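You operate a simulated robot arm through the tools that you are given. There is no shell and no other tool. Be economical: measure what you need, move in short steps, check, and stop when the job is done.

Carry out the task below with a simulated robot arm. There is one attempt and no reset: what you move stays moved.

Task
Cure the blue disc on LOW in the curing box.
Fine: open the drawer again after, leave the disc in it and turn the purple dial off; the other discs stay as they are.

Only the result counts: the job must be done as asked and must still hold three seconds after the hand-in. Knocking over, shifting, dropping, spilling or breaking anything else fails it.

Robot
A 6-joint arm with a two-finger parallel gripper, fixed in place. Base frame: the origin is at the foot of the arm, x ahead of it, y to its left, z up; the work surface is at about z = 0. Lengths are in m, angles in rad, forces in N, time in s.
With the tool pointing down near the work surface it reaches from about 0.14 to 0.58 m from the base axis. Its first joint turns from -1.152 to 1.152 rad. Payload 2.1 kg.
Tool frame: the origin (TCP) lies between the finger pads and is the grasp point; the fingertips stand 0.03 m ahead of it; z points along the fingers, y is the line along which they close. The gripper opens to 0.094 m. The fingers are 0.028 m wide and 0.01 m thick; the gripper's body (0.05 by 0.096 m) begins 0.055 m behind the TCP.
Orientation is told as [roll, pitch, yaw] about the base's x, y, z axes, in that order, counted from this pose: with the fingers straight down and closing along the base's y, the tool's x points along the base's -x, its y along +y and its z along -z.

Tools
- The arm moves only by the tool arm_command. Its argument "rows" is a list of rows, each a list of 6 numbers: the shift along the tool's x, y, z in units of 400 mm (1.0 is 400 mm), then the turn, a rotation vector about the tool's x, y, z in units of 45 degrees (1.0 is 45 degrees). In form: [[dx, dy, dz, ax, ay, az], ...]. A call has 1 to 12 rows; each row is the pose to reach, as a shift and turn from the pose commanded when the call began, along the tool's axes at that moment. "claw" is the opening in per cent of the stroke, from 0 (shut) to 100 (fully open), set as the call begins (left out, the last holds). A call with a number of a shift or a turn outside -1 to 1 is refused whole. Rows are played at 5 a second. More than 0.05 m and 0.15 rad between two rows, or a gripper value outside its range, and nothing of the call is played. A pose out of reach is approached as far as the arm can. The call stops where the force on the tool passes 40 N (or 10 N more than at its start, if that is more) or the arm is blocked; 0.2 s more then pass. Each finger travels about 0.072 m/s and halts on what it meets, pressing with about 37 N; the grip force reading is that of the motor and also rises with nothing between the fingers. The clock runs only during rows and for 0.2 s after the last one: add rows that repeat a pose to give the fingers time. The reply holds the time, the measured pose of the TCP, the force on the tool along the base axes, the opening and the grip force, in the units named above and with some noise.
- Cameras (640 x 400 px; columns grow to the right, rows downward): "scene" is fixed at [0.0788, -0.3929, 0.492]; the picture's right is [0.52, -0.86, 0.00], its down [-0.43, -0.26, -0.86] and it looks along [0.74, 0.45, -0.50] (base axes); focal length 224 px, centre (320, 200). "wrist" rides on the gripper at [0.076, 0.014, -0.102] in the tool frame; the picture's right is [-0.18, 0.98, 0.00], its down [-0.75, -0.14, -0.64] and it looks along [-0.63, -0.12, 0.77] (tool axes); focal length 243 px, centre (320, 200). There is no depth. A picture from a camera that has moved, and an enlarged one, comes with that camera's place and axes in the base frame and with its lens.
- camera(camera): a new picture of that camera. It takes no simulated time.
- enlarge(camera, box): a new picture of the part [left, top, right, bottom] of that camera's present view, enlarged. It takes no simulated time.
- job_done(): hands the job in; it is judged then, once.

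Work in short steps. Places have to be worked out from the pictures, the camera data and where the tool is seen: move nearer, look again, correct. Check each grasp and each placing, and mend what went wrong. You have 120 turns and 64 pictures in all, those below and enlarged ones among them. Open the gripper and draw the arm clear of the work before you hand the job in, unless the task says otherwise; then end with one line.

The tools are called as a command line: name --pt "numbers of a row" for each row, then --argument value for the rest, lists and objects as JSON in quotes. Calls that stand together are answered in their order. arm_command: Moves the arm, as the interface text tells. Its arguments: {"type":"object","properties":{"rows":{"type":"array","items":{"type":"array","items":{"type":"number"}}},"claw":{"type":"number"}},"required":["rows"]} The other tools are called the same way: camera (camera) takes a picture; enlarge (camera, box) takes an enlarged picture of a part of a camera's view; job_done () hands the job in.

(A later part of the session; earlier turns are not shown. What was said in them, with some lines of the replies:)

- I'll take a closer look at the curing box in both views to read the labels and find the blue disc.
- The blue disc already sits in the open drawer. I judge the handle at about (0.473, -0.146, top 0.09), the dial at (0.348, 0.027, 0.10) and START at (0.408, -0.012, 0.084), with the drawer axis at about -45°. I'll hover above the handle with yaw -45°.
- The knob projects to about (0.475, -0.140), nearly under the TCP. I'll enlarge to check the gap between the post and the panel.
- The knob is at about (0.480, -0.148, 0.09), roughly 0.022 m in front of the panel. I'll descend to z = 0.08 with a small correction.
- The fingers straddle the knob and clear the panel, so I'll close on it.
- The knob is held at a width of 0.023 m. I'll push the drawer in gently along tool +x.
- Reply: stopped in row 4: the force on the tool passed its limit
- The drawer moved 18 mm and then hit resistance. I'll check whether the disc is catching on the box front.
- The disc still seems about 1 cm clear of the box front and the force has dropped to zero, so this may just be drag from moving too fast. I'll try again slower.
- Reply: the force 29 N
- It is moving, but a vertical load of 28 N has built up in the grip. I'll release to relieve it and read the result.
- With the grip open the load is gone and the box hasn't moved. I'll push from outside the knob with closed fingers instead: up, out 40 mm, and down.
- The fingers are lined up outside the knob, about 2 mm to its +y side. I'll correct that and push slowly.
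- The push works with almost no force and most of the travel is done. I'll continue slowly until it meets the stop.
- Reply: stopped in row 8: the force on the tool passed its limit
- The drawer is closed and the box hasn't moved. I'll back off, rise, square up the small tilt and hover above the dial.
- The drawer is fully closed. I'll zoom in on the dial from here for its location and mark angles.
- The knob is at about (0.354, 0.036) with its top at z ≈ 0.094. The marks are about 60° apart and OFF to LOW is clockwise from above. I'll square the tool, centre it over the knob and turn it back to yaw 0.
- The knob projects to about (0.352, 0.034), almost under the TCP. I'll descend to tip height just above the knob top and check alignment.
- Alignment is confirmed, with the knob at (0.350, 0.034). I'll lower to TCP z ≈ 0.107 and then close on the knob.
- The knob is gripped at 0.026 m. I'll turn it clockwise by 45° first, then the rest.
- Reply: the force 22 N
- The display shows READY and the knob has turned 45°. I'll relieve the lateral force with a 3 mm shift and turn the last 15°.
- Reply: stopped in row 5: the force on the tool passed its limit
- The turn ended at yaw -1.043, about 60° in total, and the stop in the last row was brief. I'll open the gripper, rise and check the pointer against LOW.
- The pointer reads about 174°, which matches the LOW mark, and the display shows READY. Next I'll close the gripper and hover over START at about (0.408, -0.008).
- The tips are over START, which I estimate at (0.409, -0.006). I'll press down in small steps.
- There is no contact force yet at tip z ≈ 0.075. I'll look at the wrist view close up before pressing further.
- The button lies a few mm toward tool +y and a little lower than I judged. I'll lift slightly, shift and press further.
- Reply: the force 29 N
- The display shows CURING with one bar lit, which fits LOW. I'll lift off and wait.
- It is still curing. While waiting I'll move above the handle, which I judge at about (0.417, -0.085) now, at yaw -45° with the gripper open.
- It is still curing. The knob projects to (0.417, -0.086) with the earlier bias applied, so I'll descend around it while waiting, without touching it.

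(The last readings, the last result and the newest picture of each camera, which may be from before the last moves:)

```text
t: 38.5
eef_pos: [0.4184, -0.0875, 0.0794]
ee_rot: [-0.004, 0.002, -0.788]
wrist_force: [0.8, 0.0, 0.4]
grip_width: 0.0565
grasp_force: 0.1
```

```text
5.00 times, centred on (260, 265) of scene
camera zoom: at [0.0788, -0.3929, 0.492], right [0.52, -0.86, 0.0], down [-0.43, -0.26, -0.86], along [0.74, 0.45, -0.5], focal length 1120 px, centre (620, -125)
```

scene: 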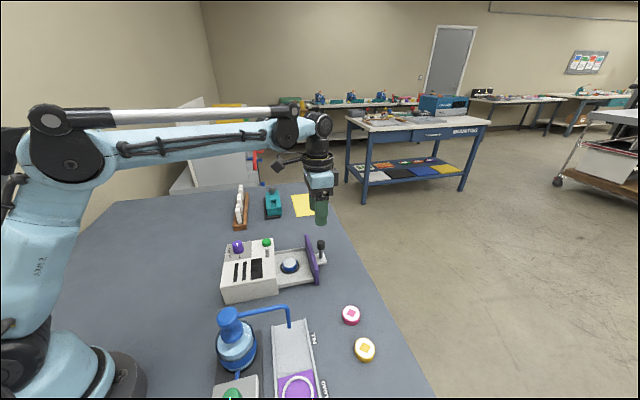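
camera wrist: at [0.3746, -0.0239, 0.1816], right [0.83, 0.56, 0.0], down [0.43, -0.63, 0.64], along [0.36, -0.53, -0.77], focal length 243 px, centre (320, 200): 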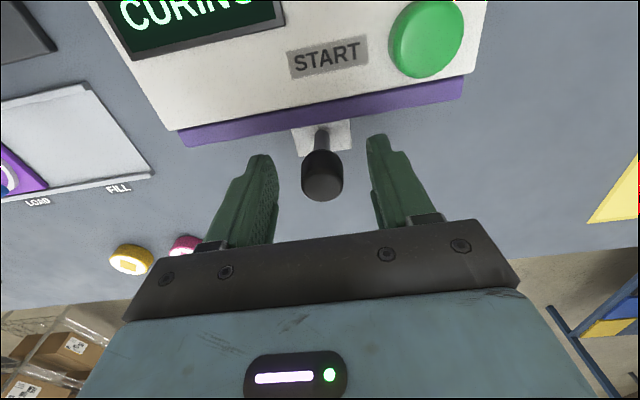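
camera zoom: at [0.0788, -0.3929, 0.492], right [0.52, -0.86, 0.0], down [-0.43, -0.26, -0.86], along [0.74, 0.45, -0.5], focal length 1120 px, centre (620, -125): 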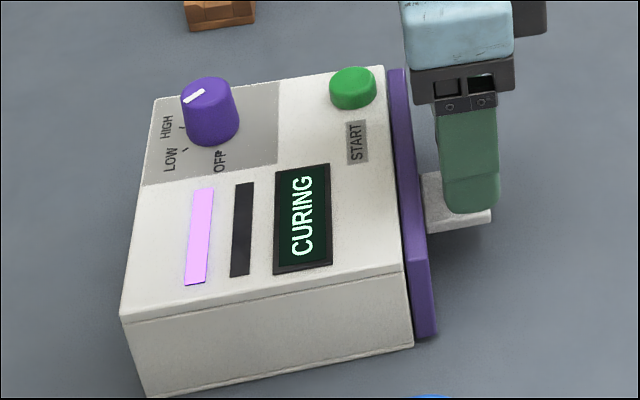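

The fingers straddle the knob and it is still curing. I'll hold still for a while.

arm_command --pt "0 0 0 0 0 0" --pt "0 0 0 0 0 0" --pt "0 0 0 0 0 0" --pt "0 0 0 0 0 0" --pt "0 0 0 0 0 0" --pt "0 0 0 0 0 0" --pt "0 0 0 0 0 0" --pt "0 0 0 0 0 0" --pt "0 0 0 0 0 0" --pt "0 0 0 0 0 0" --pt "0 0 0 0 0 0" --pt "0 0 0 0 0 0"

arm_command --pt "0 0 0 0 0 0" --pt "0 0 0 0 0 0" --pt "0 0 0 0 0 0" --pt "0 0 0 0 0 0" --pt "0 0 0 0 0 0" --pt "0 0 0 0 0 0" --pt "0 0 0 0 0 0" --pt "0 0 0 0 0 0" --pt "0 0 0 0 0 0" --pt "0 0 0 0 0 0" --pt "0 0 0 0 0 0" --pt "0 0 0 0 0 0"

enlarge --camera "scene" --box '[210, 225, 310, 305]'

```text
t: 41.1
eef_pos: [0.4192, -0.0878, 0.0797]
ee_rot: [-0.003, 0.002, -0.787]
wrist_force: [-0.2, -0.5, -0.6]
grip_width: 0.0565
grasp_force: 0.1
```

```text
t: 43.7
eef_pos: [0.4174, -0.0878, 0.0795]
ee_rot: [-0.005, 0.002, -0.787]
wrist_force: [-0.9, 0.4, 0.4]
grip_width: 0.0565
grasp_force: 0.1
```

```text
5.00 times, centred on (260, 265) of scene
camera zoom: at [0.0788, -0.3929, 0.492], right [0.52, -0.86, 0.0], down [-0.43, -0.26, -0.86], along [0.74, 0.45, -0.5], focal length 1120 px, centre (620, -125)
```

zoom: 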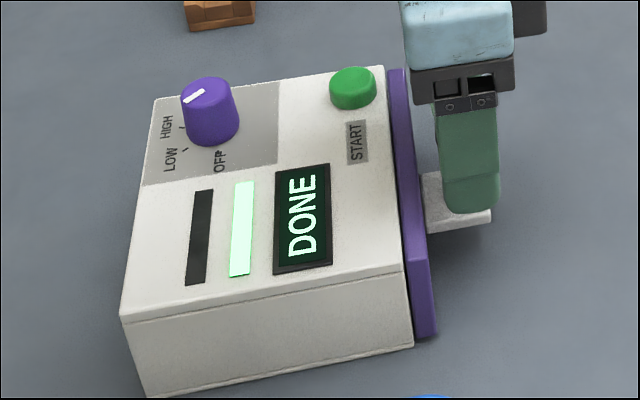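

The display shows DONE. I'll close on the knob and begin pulling slowly.

arm_command --pt "0 0 0 0 0 0" --pt "0 0 0 0 0 0" --pt "0 0 0 0 0 0" --claw 0

arm_command --pt "-0.003 0 0 0 0 0" --pt "-0.008 0 0 0 0 0" --pt "-0.014 0 0 0 0 0" --pt "-0.02 0 0 0 0 0" --pt "-0.026 0 0 0 0 0" --pt "-0.032 0 0 0 0 0"

```text
t: 44.5
eef_pos: [0.42, -0.0876, 0.0805]
ee_rot: [0.002, -0.001, -0.785]
wrist_force: [18.4, 12.1, -5.4]
grip_width: 0.0233
grasp_force: 45.0
```

```text
t: 45.7
eef_pos: [0.4263, -0.0944, 0.0796]
ee_rot: [0.001, 0.002, -0.786]
wrist_force: [1.0, 0.6, -3.1]
grip_width: 0.0231
grasp_force: 44.7
stopped in row 5: the force on the tool passed its limit (the readings are from after the stop); the commanded pose is now the measured one
```

It moved about 10 mm and the stop came from the lateral preload, which is gone now. I'll continue.

arm_command --pt "-0.008 0 0 0 0 0" --pt "-0.016 0 0 0 0 0" --pt "-0.024 0 0 0 0 0" --pt "-0.032 0 0 0 0 0" --pt "-0.04 0 0 0 0 0" --pt "-0.048 0 0 0 0 0" --pt "-0.056 0 0 0 0 0"

```text
t: 47.3
eef_pos: [0.4426, -0.1107, 0.079]
ee_rot: [0.005, 0.002, -0.785]
wrist_force: [5.7, 5.5, 27.6]
grip_width: 0.0232
grasp_force: 45.3
```

It moved 23 mm more, but vertical load has built up again. I'll regrip to relieve it.

arm_command --pt "0 0 0 0 0 0" --pt "0 0 0 0 0 0" --claw 30

arm_command --pt "0 0 0 0 0 0" --pt "0 0 0 0 0 0" --claw 0

arm_command --pt "-0.008 0 0 0 0 0" --pt "-0.016 0 0 0 0 0" --pt "-0.024 0 0 0 0 0" --pt "-0.032 0 0 0 0 0" --pt "-0.04 0 0 0 0 0" --pt "-0.048 0 0 0 0 0" --pt "-0.056 0 0 0 0 0"

enlarge --camera "scene" --box '[210, 205, 360, 310]'

```text
t: 47.9
eef_pos: [0.4417, -0.1101, 0.0794]
ee_rot: [0.003, 0.004, -0.786]
wrist_force: [-0.7, 0.5, -0.6]
grip_width: 0.0282
grasp_force: 0.1
```

```text
t: 48.5
eef_pos: [0.4424, -0.109, 0.079]
ee_rot: [0.004, 0.001, -0.785]
wrist_force: [5.4, 5.3, -6.5]
grip_width: 0.0235
grasp_force: 45.1
```

```text
t: 50.1
eef_pos: [0.458, -0.1256, 0.0793]
ee_rot: [0.003, 0.003, -0.786]
wrist_force: [5.4, 4.9, -15.2]
grip_width: 0.0232
grasp_force: 45.2
```

```text
3.81 times, centred on (285, 258) of scene
camera zoom: at [0.0789, -0.3929, 0.492], right [0.52, -0.86, 0.0], down [-0.43, -0.26, -0.86], along [0.74, 0.45, -0.5], focal length 854 px, centre (453, -19)
```

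zoom: 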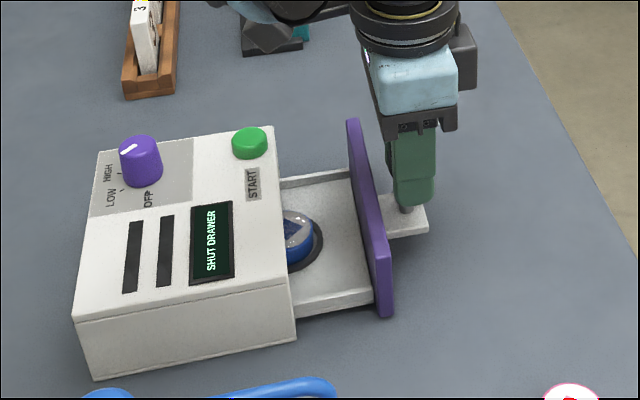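

The drawer is about two thirds out and the disc has changed look, so it cured. I'll regrip and pull the remaining ~30 mm.

arm_command --pt "0 0 0 0 0 0" --pt "0 0 0 0 0 0" --claw 30

arm_command --pt "0 0 0 0 0 0" --pt "0 0 0 0 0 0" --claw 0

arm_command --pt "-0.008 0 0 0 0 0" --pt "-0.016 0 0 0 0 0" --pt "-0.024 0 0 0 0 0" --pt "-0.032 0 0 0 0 0" --pt "-0.04 0 0 0 0 0" --pt "-0.048 0 0 0 0 0" --pt "-0.056 0 0 0 0 0" --pt "-0.064 0 0 0 0 0" --pt "-0.072 0 0 0 0 0"

enlarge --camera "scene" --box '[210, 205, 360, 310]'

```text
t: 50.7
eef_pos: [0.4572, -0.1249, 0.0795]
ee_rot: [0.002, 0.002, -0.786]
wrist_force: [-0.9, -0.3, -0.8]
grip_width: 0.0282
grasp_force: 0.1
```

```text
t: 51.3
eef_pos: [0.458, -0.126, 0.0804]
ee_rot: [0.003, 0.002, -0.785]
wrist_force: [-1.6, -1.4, 1.5]
grip_width: 0.0235
grasp_force: 45.2
```

```text
t: 53.3
eef_pos: [0.4773, -0.1448, 0.0798]
ee_rot: [0.004, 0.002, -0.785]
wrist_force: [-3.3, -2.9, 1.5]
grip_width: 0.0231
grasp_force: 45.1
```

```text
3.81 times, centred on (285, 258) of scene
camera zoom: at [0.0788, -0.3929, 0.492], right [0.52, -0.86, 0.0], down [-0.43, -0.26, -0.86], along [0.74, 0.45, -0.5], focal length 854 px, centre (453, -19)
```

zoom: 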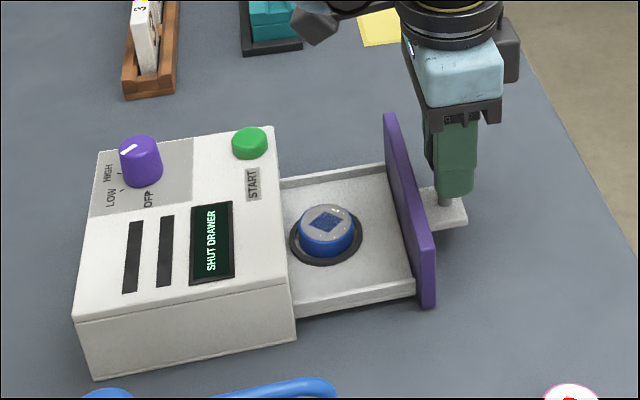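

It is nearly at the original open position, about 5 mm short. I'll pull gently a bit more, to the stop.

arm_command --pt "-0.005 0 0 0 0 0" --pt "-0.01 0 0 0 0 0" --pt "-0.015 0 0 0 0 0" --pt "-0.02 0 0 0 0 0"

enlarge --camera "scene" --box '[210, 205, 360, 310]'

```text
t: 54.3
eef_pos: [0.4832, -0.1519, 0.0788]
ee_rot: [0.004, 0.001, -0.783]
wrist_force: [0.3, 1.4, 10.2]
grip_width: 0.0231
grasp_force: 45.3
```

```text
3.81 times, centred on (285, 258) of scene
camera zoom: at [0.0787, -0.3928, 0.492], right [0.52, -0.86, 0.0], down [-0.43, -0.26, -0.86], along [0.74, 0.45, -0.5], focal length 854 px, centre (453, -19)
```

zoom: 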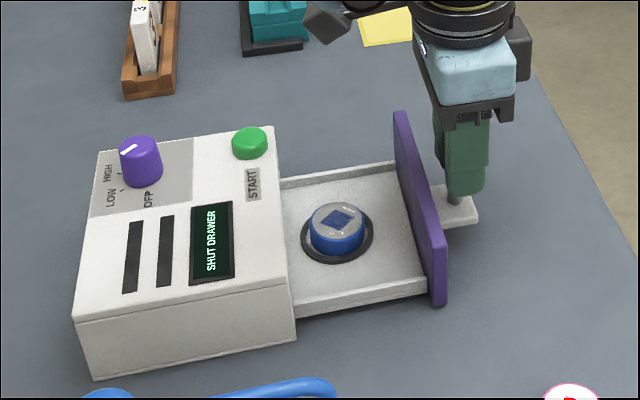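

The drawer is fully open again with the disc in it. I'll release, rise and go above the dial at yaw -60°, ready to turn it back.

arm_command --pt "0 0 0 0 0 0" --pt "0 0 0 0 0 0" --pt "0 0 -0.1 0 0 0" --pt "0 0 -0.2 0 0 0" --pt "0 0 -0.3 0 0 0" --pt "0.1 0.02 -0.3 0 0 0.06" --pt "0.2 0.04 -0.3 0 0 0.12" --pt "0.3 0.055 -0.3 0 0 0.18" --pt "0.4 0.07 -0.3 0 0 0.24" --pt "0.5 0.088 -0.3 0 0 0.3" --pt "0.562 0.099 -0.3 0 0 0.33" --pt "0.562 0.099 -0.3 0 0 0.33" --claw 60

enlarge --camera "wrist" --box '[180, 20, 420, 200]'

```text
t: 56.9
eef_pos: [0.3537, 0.0361, 0.2007]
ee_rot: [0.001, 0.003, -1.045]
wrist_force: [0.5, 0.1, -0.4]
grip_width: 0.0565
grasp_force: 0.0
```

```text
2.22 times, centred on (300, 110) of wrist
camera zoom: at [0.3282, 0.1083, 0.3026], right [0.94, 0.33, 0.0], down [0.26, -0.72, 0.64], along [0.21, -0.6, -0.77], focal length 539 px, centre (364, 400)
```

zoom: 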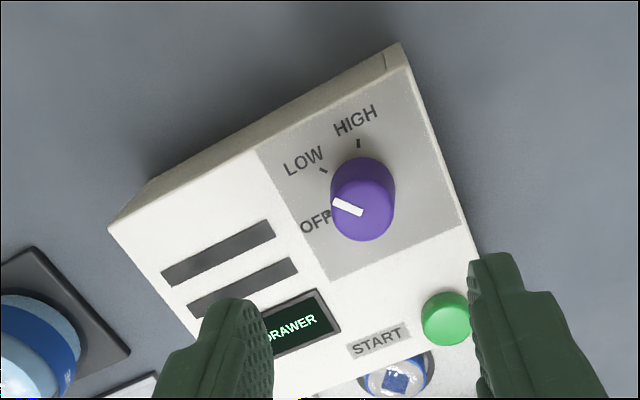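

The view matches the earlier one. I'll descend to z ≈ 0.107 and grip the knob.

arm_command --pt "0 -0.0045 0.08 0 0 0" --pt "0 -0.0045 0.16 0 0 0" --pt "0 -0.0045 0.21 0 0 0" --pt "0 -0.0045 0.234 0 0 0" --pt "0 -0.0045 0.234 0 0 0"

arm_command --pt "0 0 0 0 0 0" --pt "0 0 0 0 0 0" --pt "0 0 0 0 0 0" --claw 0

```text
t: 58.1
eef_pos: [0.3517, 0.0343, 0.1055]
ee_rot: [0.003, 0.004, -1.044]
wrist_force: [0.2, 0.8, 0.1]
grip_width: 0.0563
grasp_force: 0.0
```

```text
t: 58.9
eef_pos: [0.354, 0.0361, 0.1057]
ee_rot: [0.008, 0.002, -1.045]
wrist_force: [20.5, 11.3, -10.6]
grip_width: 0.0258
grasp_force: 44.8
```

It is gripped with a lateral offset of about 23 N along +y tool, so I'll shift 2.5 mm to relieve it and turn back counter-clockwise.

arm_command --pt "0 0.007 0 0 0 0" --pt "0 0.007 0 0 0 -0.1" --pt "0 0.007 0 0 0 -0.2" --pt "0 0.007 0 0 0 -0.3" --pt "0 0.007 0 0 0 -0.4" --pt "0 0.007 0 0 0 -0.5" --pt "0 0.007 0 0 0 -0.6" --pt "0 0.007 0 0 0 -0.7" --pt "0 0.007 0 0 0 -0.8" --pt "0 0.007 0 0 0 -0.9" --pt "0 0.007 0 0 0 -1.0"

```text
t: 60.1
eef_pos: [0.3518, 0.035, 0.1073]
ee_rot: [-0.004, 0.003, -0.771]
wrist_force: [-2.1, 0.1, 8.3]
grip_width: 0.026
grasp_force: 45.0
stopped in row 5: the force on the tool passed its limit (the readings are from after the stop); the commanded pose is now the measured one
```

Yaw reached -0.771 and the load is zeroed. I'll continue with the remaining 44° or so.

arm_command --pt "0 0 0 0 0 -0.08" --pt "0 0 0 0 0 -0.16" --pt "0 0 0 0 0 -0.24" --pt "0 0 0 0 0 -0.32" --pt "0 0 0 0 0 -0.4" --pt "0 0 0 0 0 -0.48" --pt "0 0 0 0 0 -0.56" --pt "0 0 0 0 0 -0.64" --pt "0 0 0 0 0 -0.72" --pt "0 0 0 0 0 -0.8" --pt "0 0 0 0 0 -0.88" --pt "0 0 0 0 0 -0.96"

enlarge --camera "wrist" --box '[200, 80, 440, 260]'

```text
t: 61.6
eef_pos: [0.3521, 0.0335, 0.1071]
ee_rot: [-0.002, 0.008, -0.372]
wrist_force: [-1.6, 0.5, 7.0]
grip_width: 0.0258
grasp_force: 45.4
stopped in row 7: the force on the tool passed its limit (the readings are from after the stop); the commanded pose is now the measured one
```

```text
2.22 times, centred on (320, 170) of wrist
camera zoom: at [0.2871, 0.0755, 0.2096], right [0.53, 0.85, -0.01], down [0.66, -0.4, 0.64], along [0.54, -0.34, -0.77], focal length 539 px, centre (320, 267)
```

zoom: 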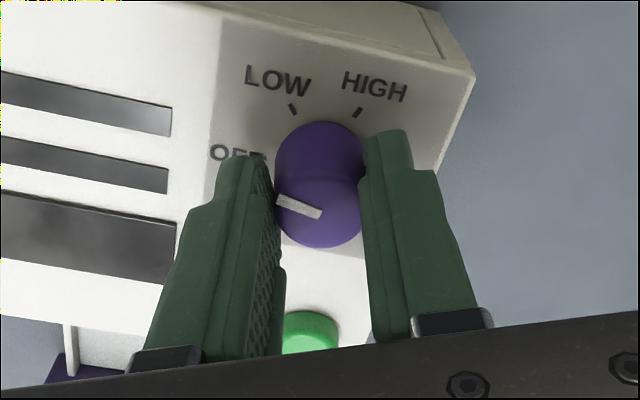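

The display has gone dark. I'll turn the remaining ~21° to the OFF mark.

arm_command --pt "0 0 0 0 0 -0.08" --pt "0 0 0 0 0 -0.16" --pt "0 0 0 0 0 -0.24" --pt "0 0 0 0 0 -0.32" --pt "0 0 0 0 0 -0.4" --pt "0 0 0 0 0 -0.47" --pt "0 0 0 0 0 -0.47"

```text
t: 63.2
eef_pos: [0.3527, 0.0337, 0.1071]
ee_rot: [-0.002, 0.008, -0.004]
wrist_force: [-1.2, -13.6, 11.2]
grip_width: 0.0259
grasp_force: 44.8
```

The knob is back at its original angle. I'll release, rise well clear and check everything.

arm_command --pt "0 0 0 0 0 0" --pt "0 0 0 0 0 0" --pt "0 0 -0.1 0 0 0" --pt "0 0 -0.2 0 0 0" --pt "0 0 -0.3 0 0 0" --pt "0 0 -0.4 0 0 0" --pt "0 0 -0.5 0 0 0" --pt "0 0 -0.5 0 0 0" --claw 60

enlarge --camera "scene" --box '[210, 205, 360, 310]'

camera --camera "scene"

enlarge --camera "wrist" --box '[220, 0, 400, 160]'

```text
t: 65.0
eef_pos: [0.3529, 0.0359, 0.3082]
ee_rot: [-0.003, 0.009, -0.001]
wrist_force: [-0.2, -0.1, -0.3]
grip_width: 0.0564
grasp_force: 0.0
```

```text
3.81 times, centred on (285, 258) of scene
camera zoom: at [0.0788, -0.3929, 0.492], right [0.52, -0.86, 0.0], down [-0.43, -0.26, -0.86], along [0.74, 0.45, -0.5], focal length 854 px, centre (453, -19)
```

zoom: 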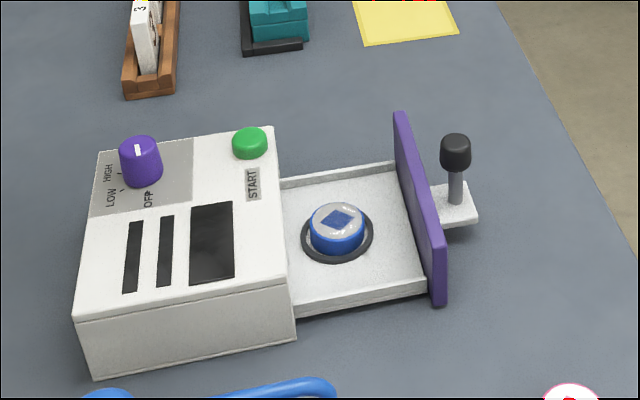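

```text
15 pictures are left
```

scene: 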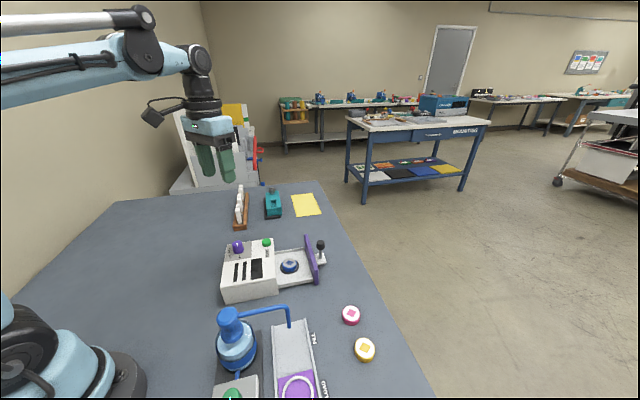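

```text
2.50 times, centred on (310, 80) of wrist
camera zoom: at [0.2778, 0.0504, 0.4119], right [0.19, 0.98, 0.0], down [0.76, -0.14, 0.64], along [0.62, -0.12, -0.77], focal length 606 px, centre (345, 500)
```

zoom: 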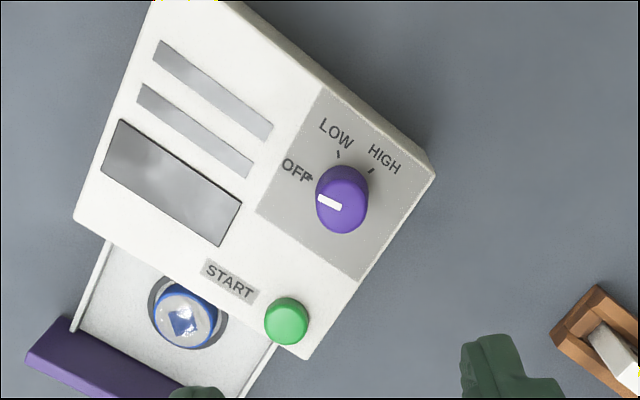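

The disc is cured and in the open drawer, the dial is at OFF, the display is dark and the other discs haven't moved. The arm is clear and the gripper open, so I'll hand the job in.

job_done

```text
The job is handed in.
```

The blue disc was cured on LOW until the display read DONE; it is in the reopened drawer, the purple dial is at OFF, and the other discs haven't moved.
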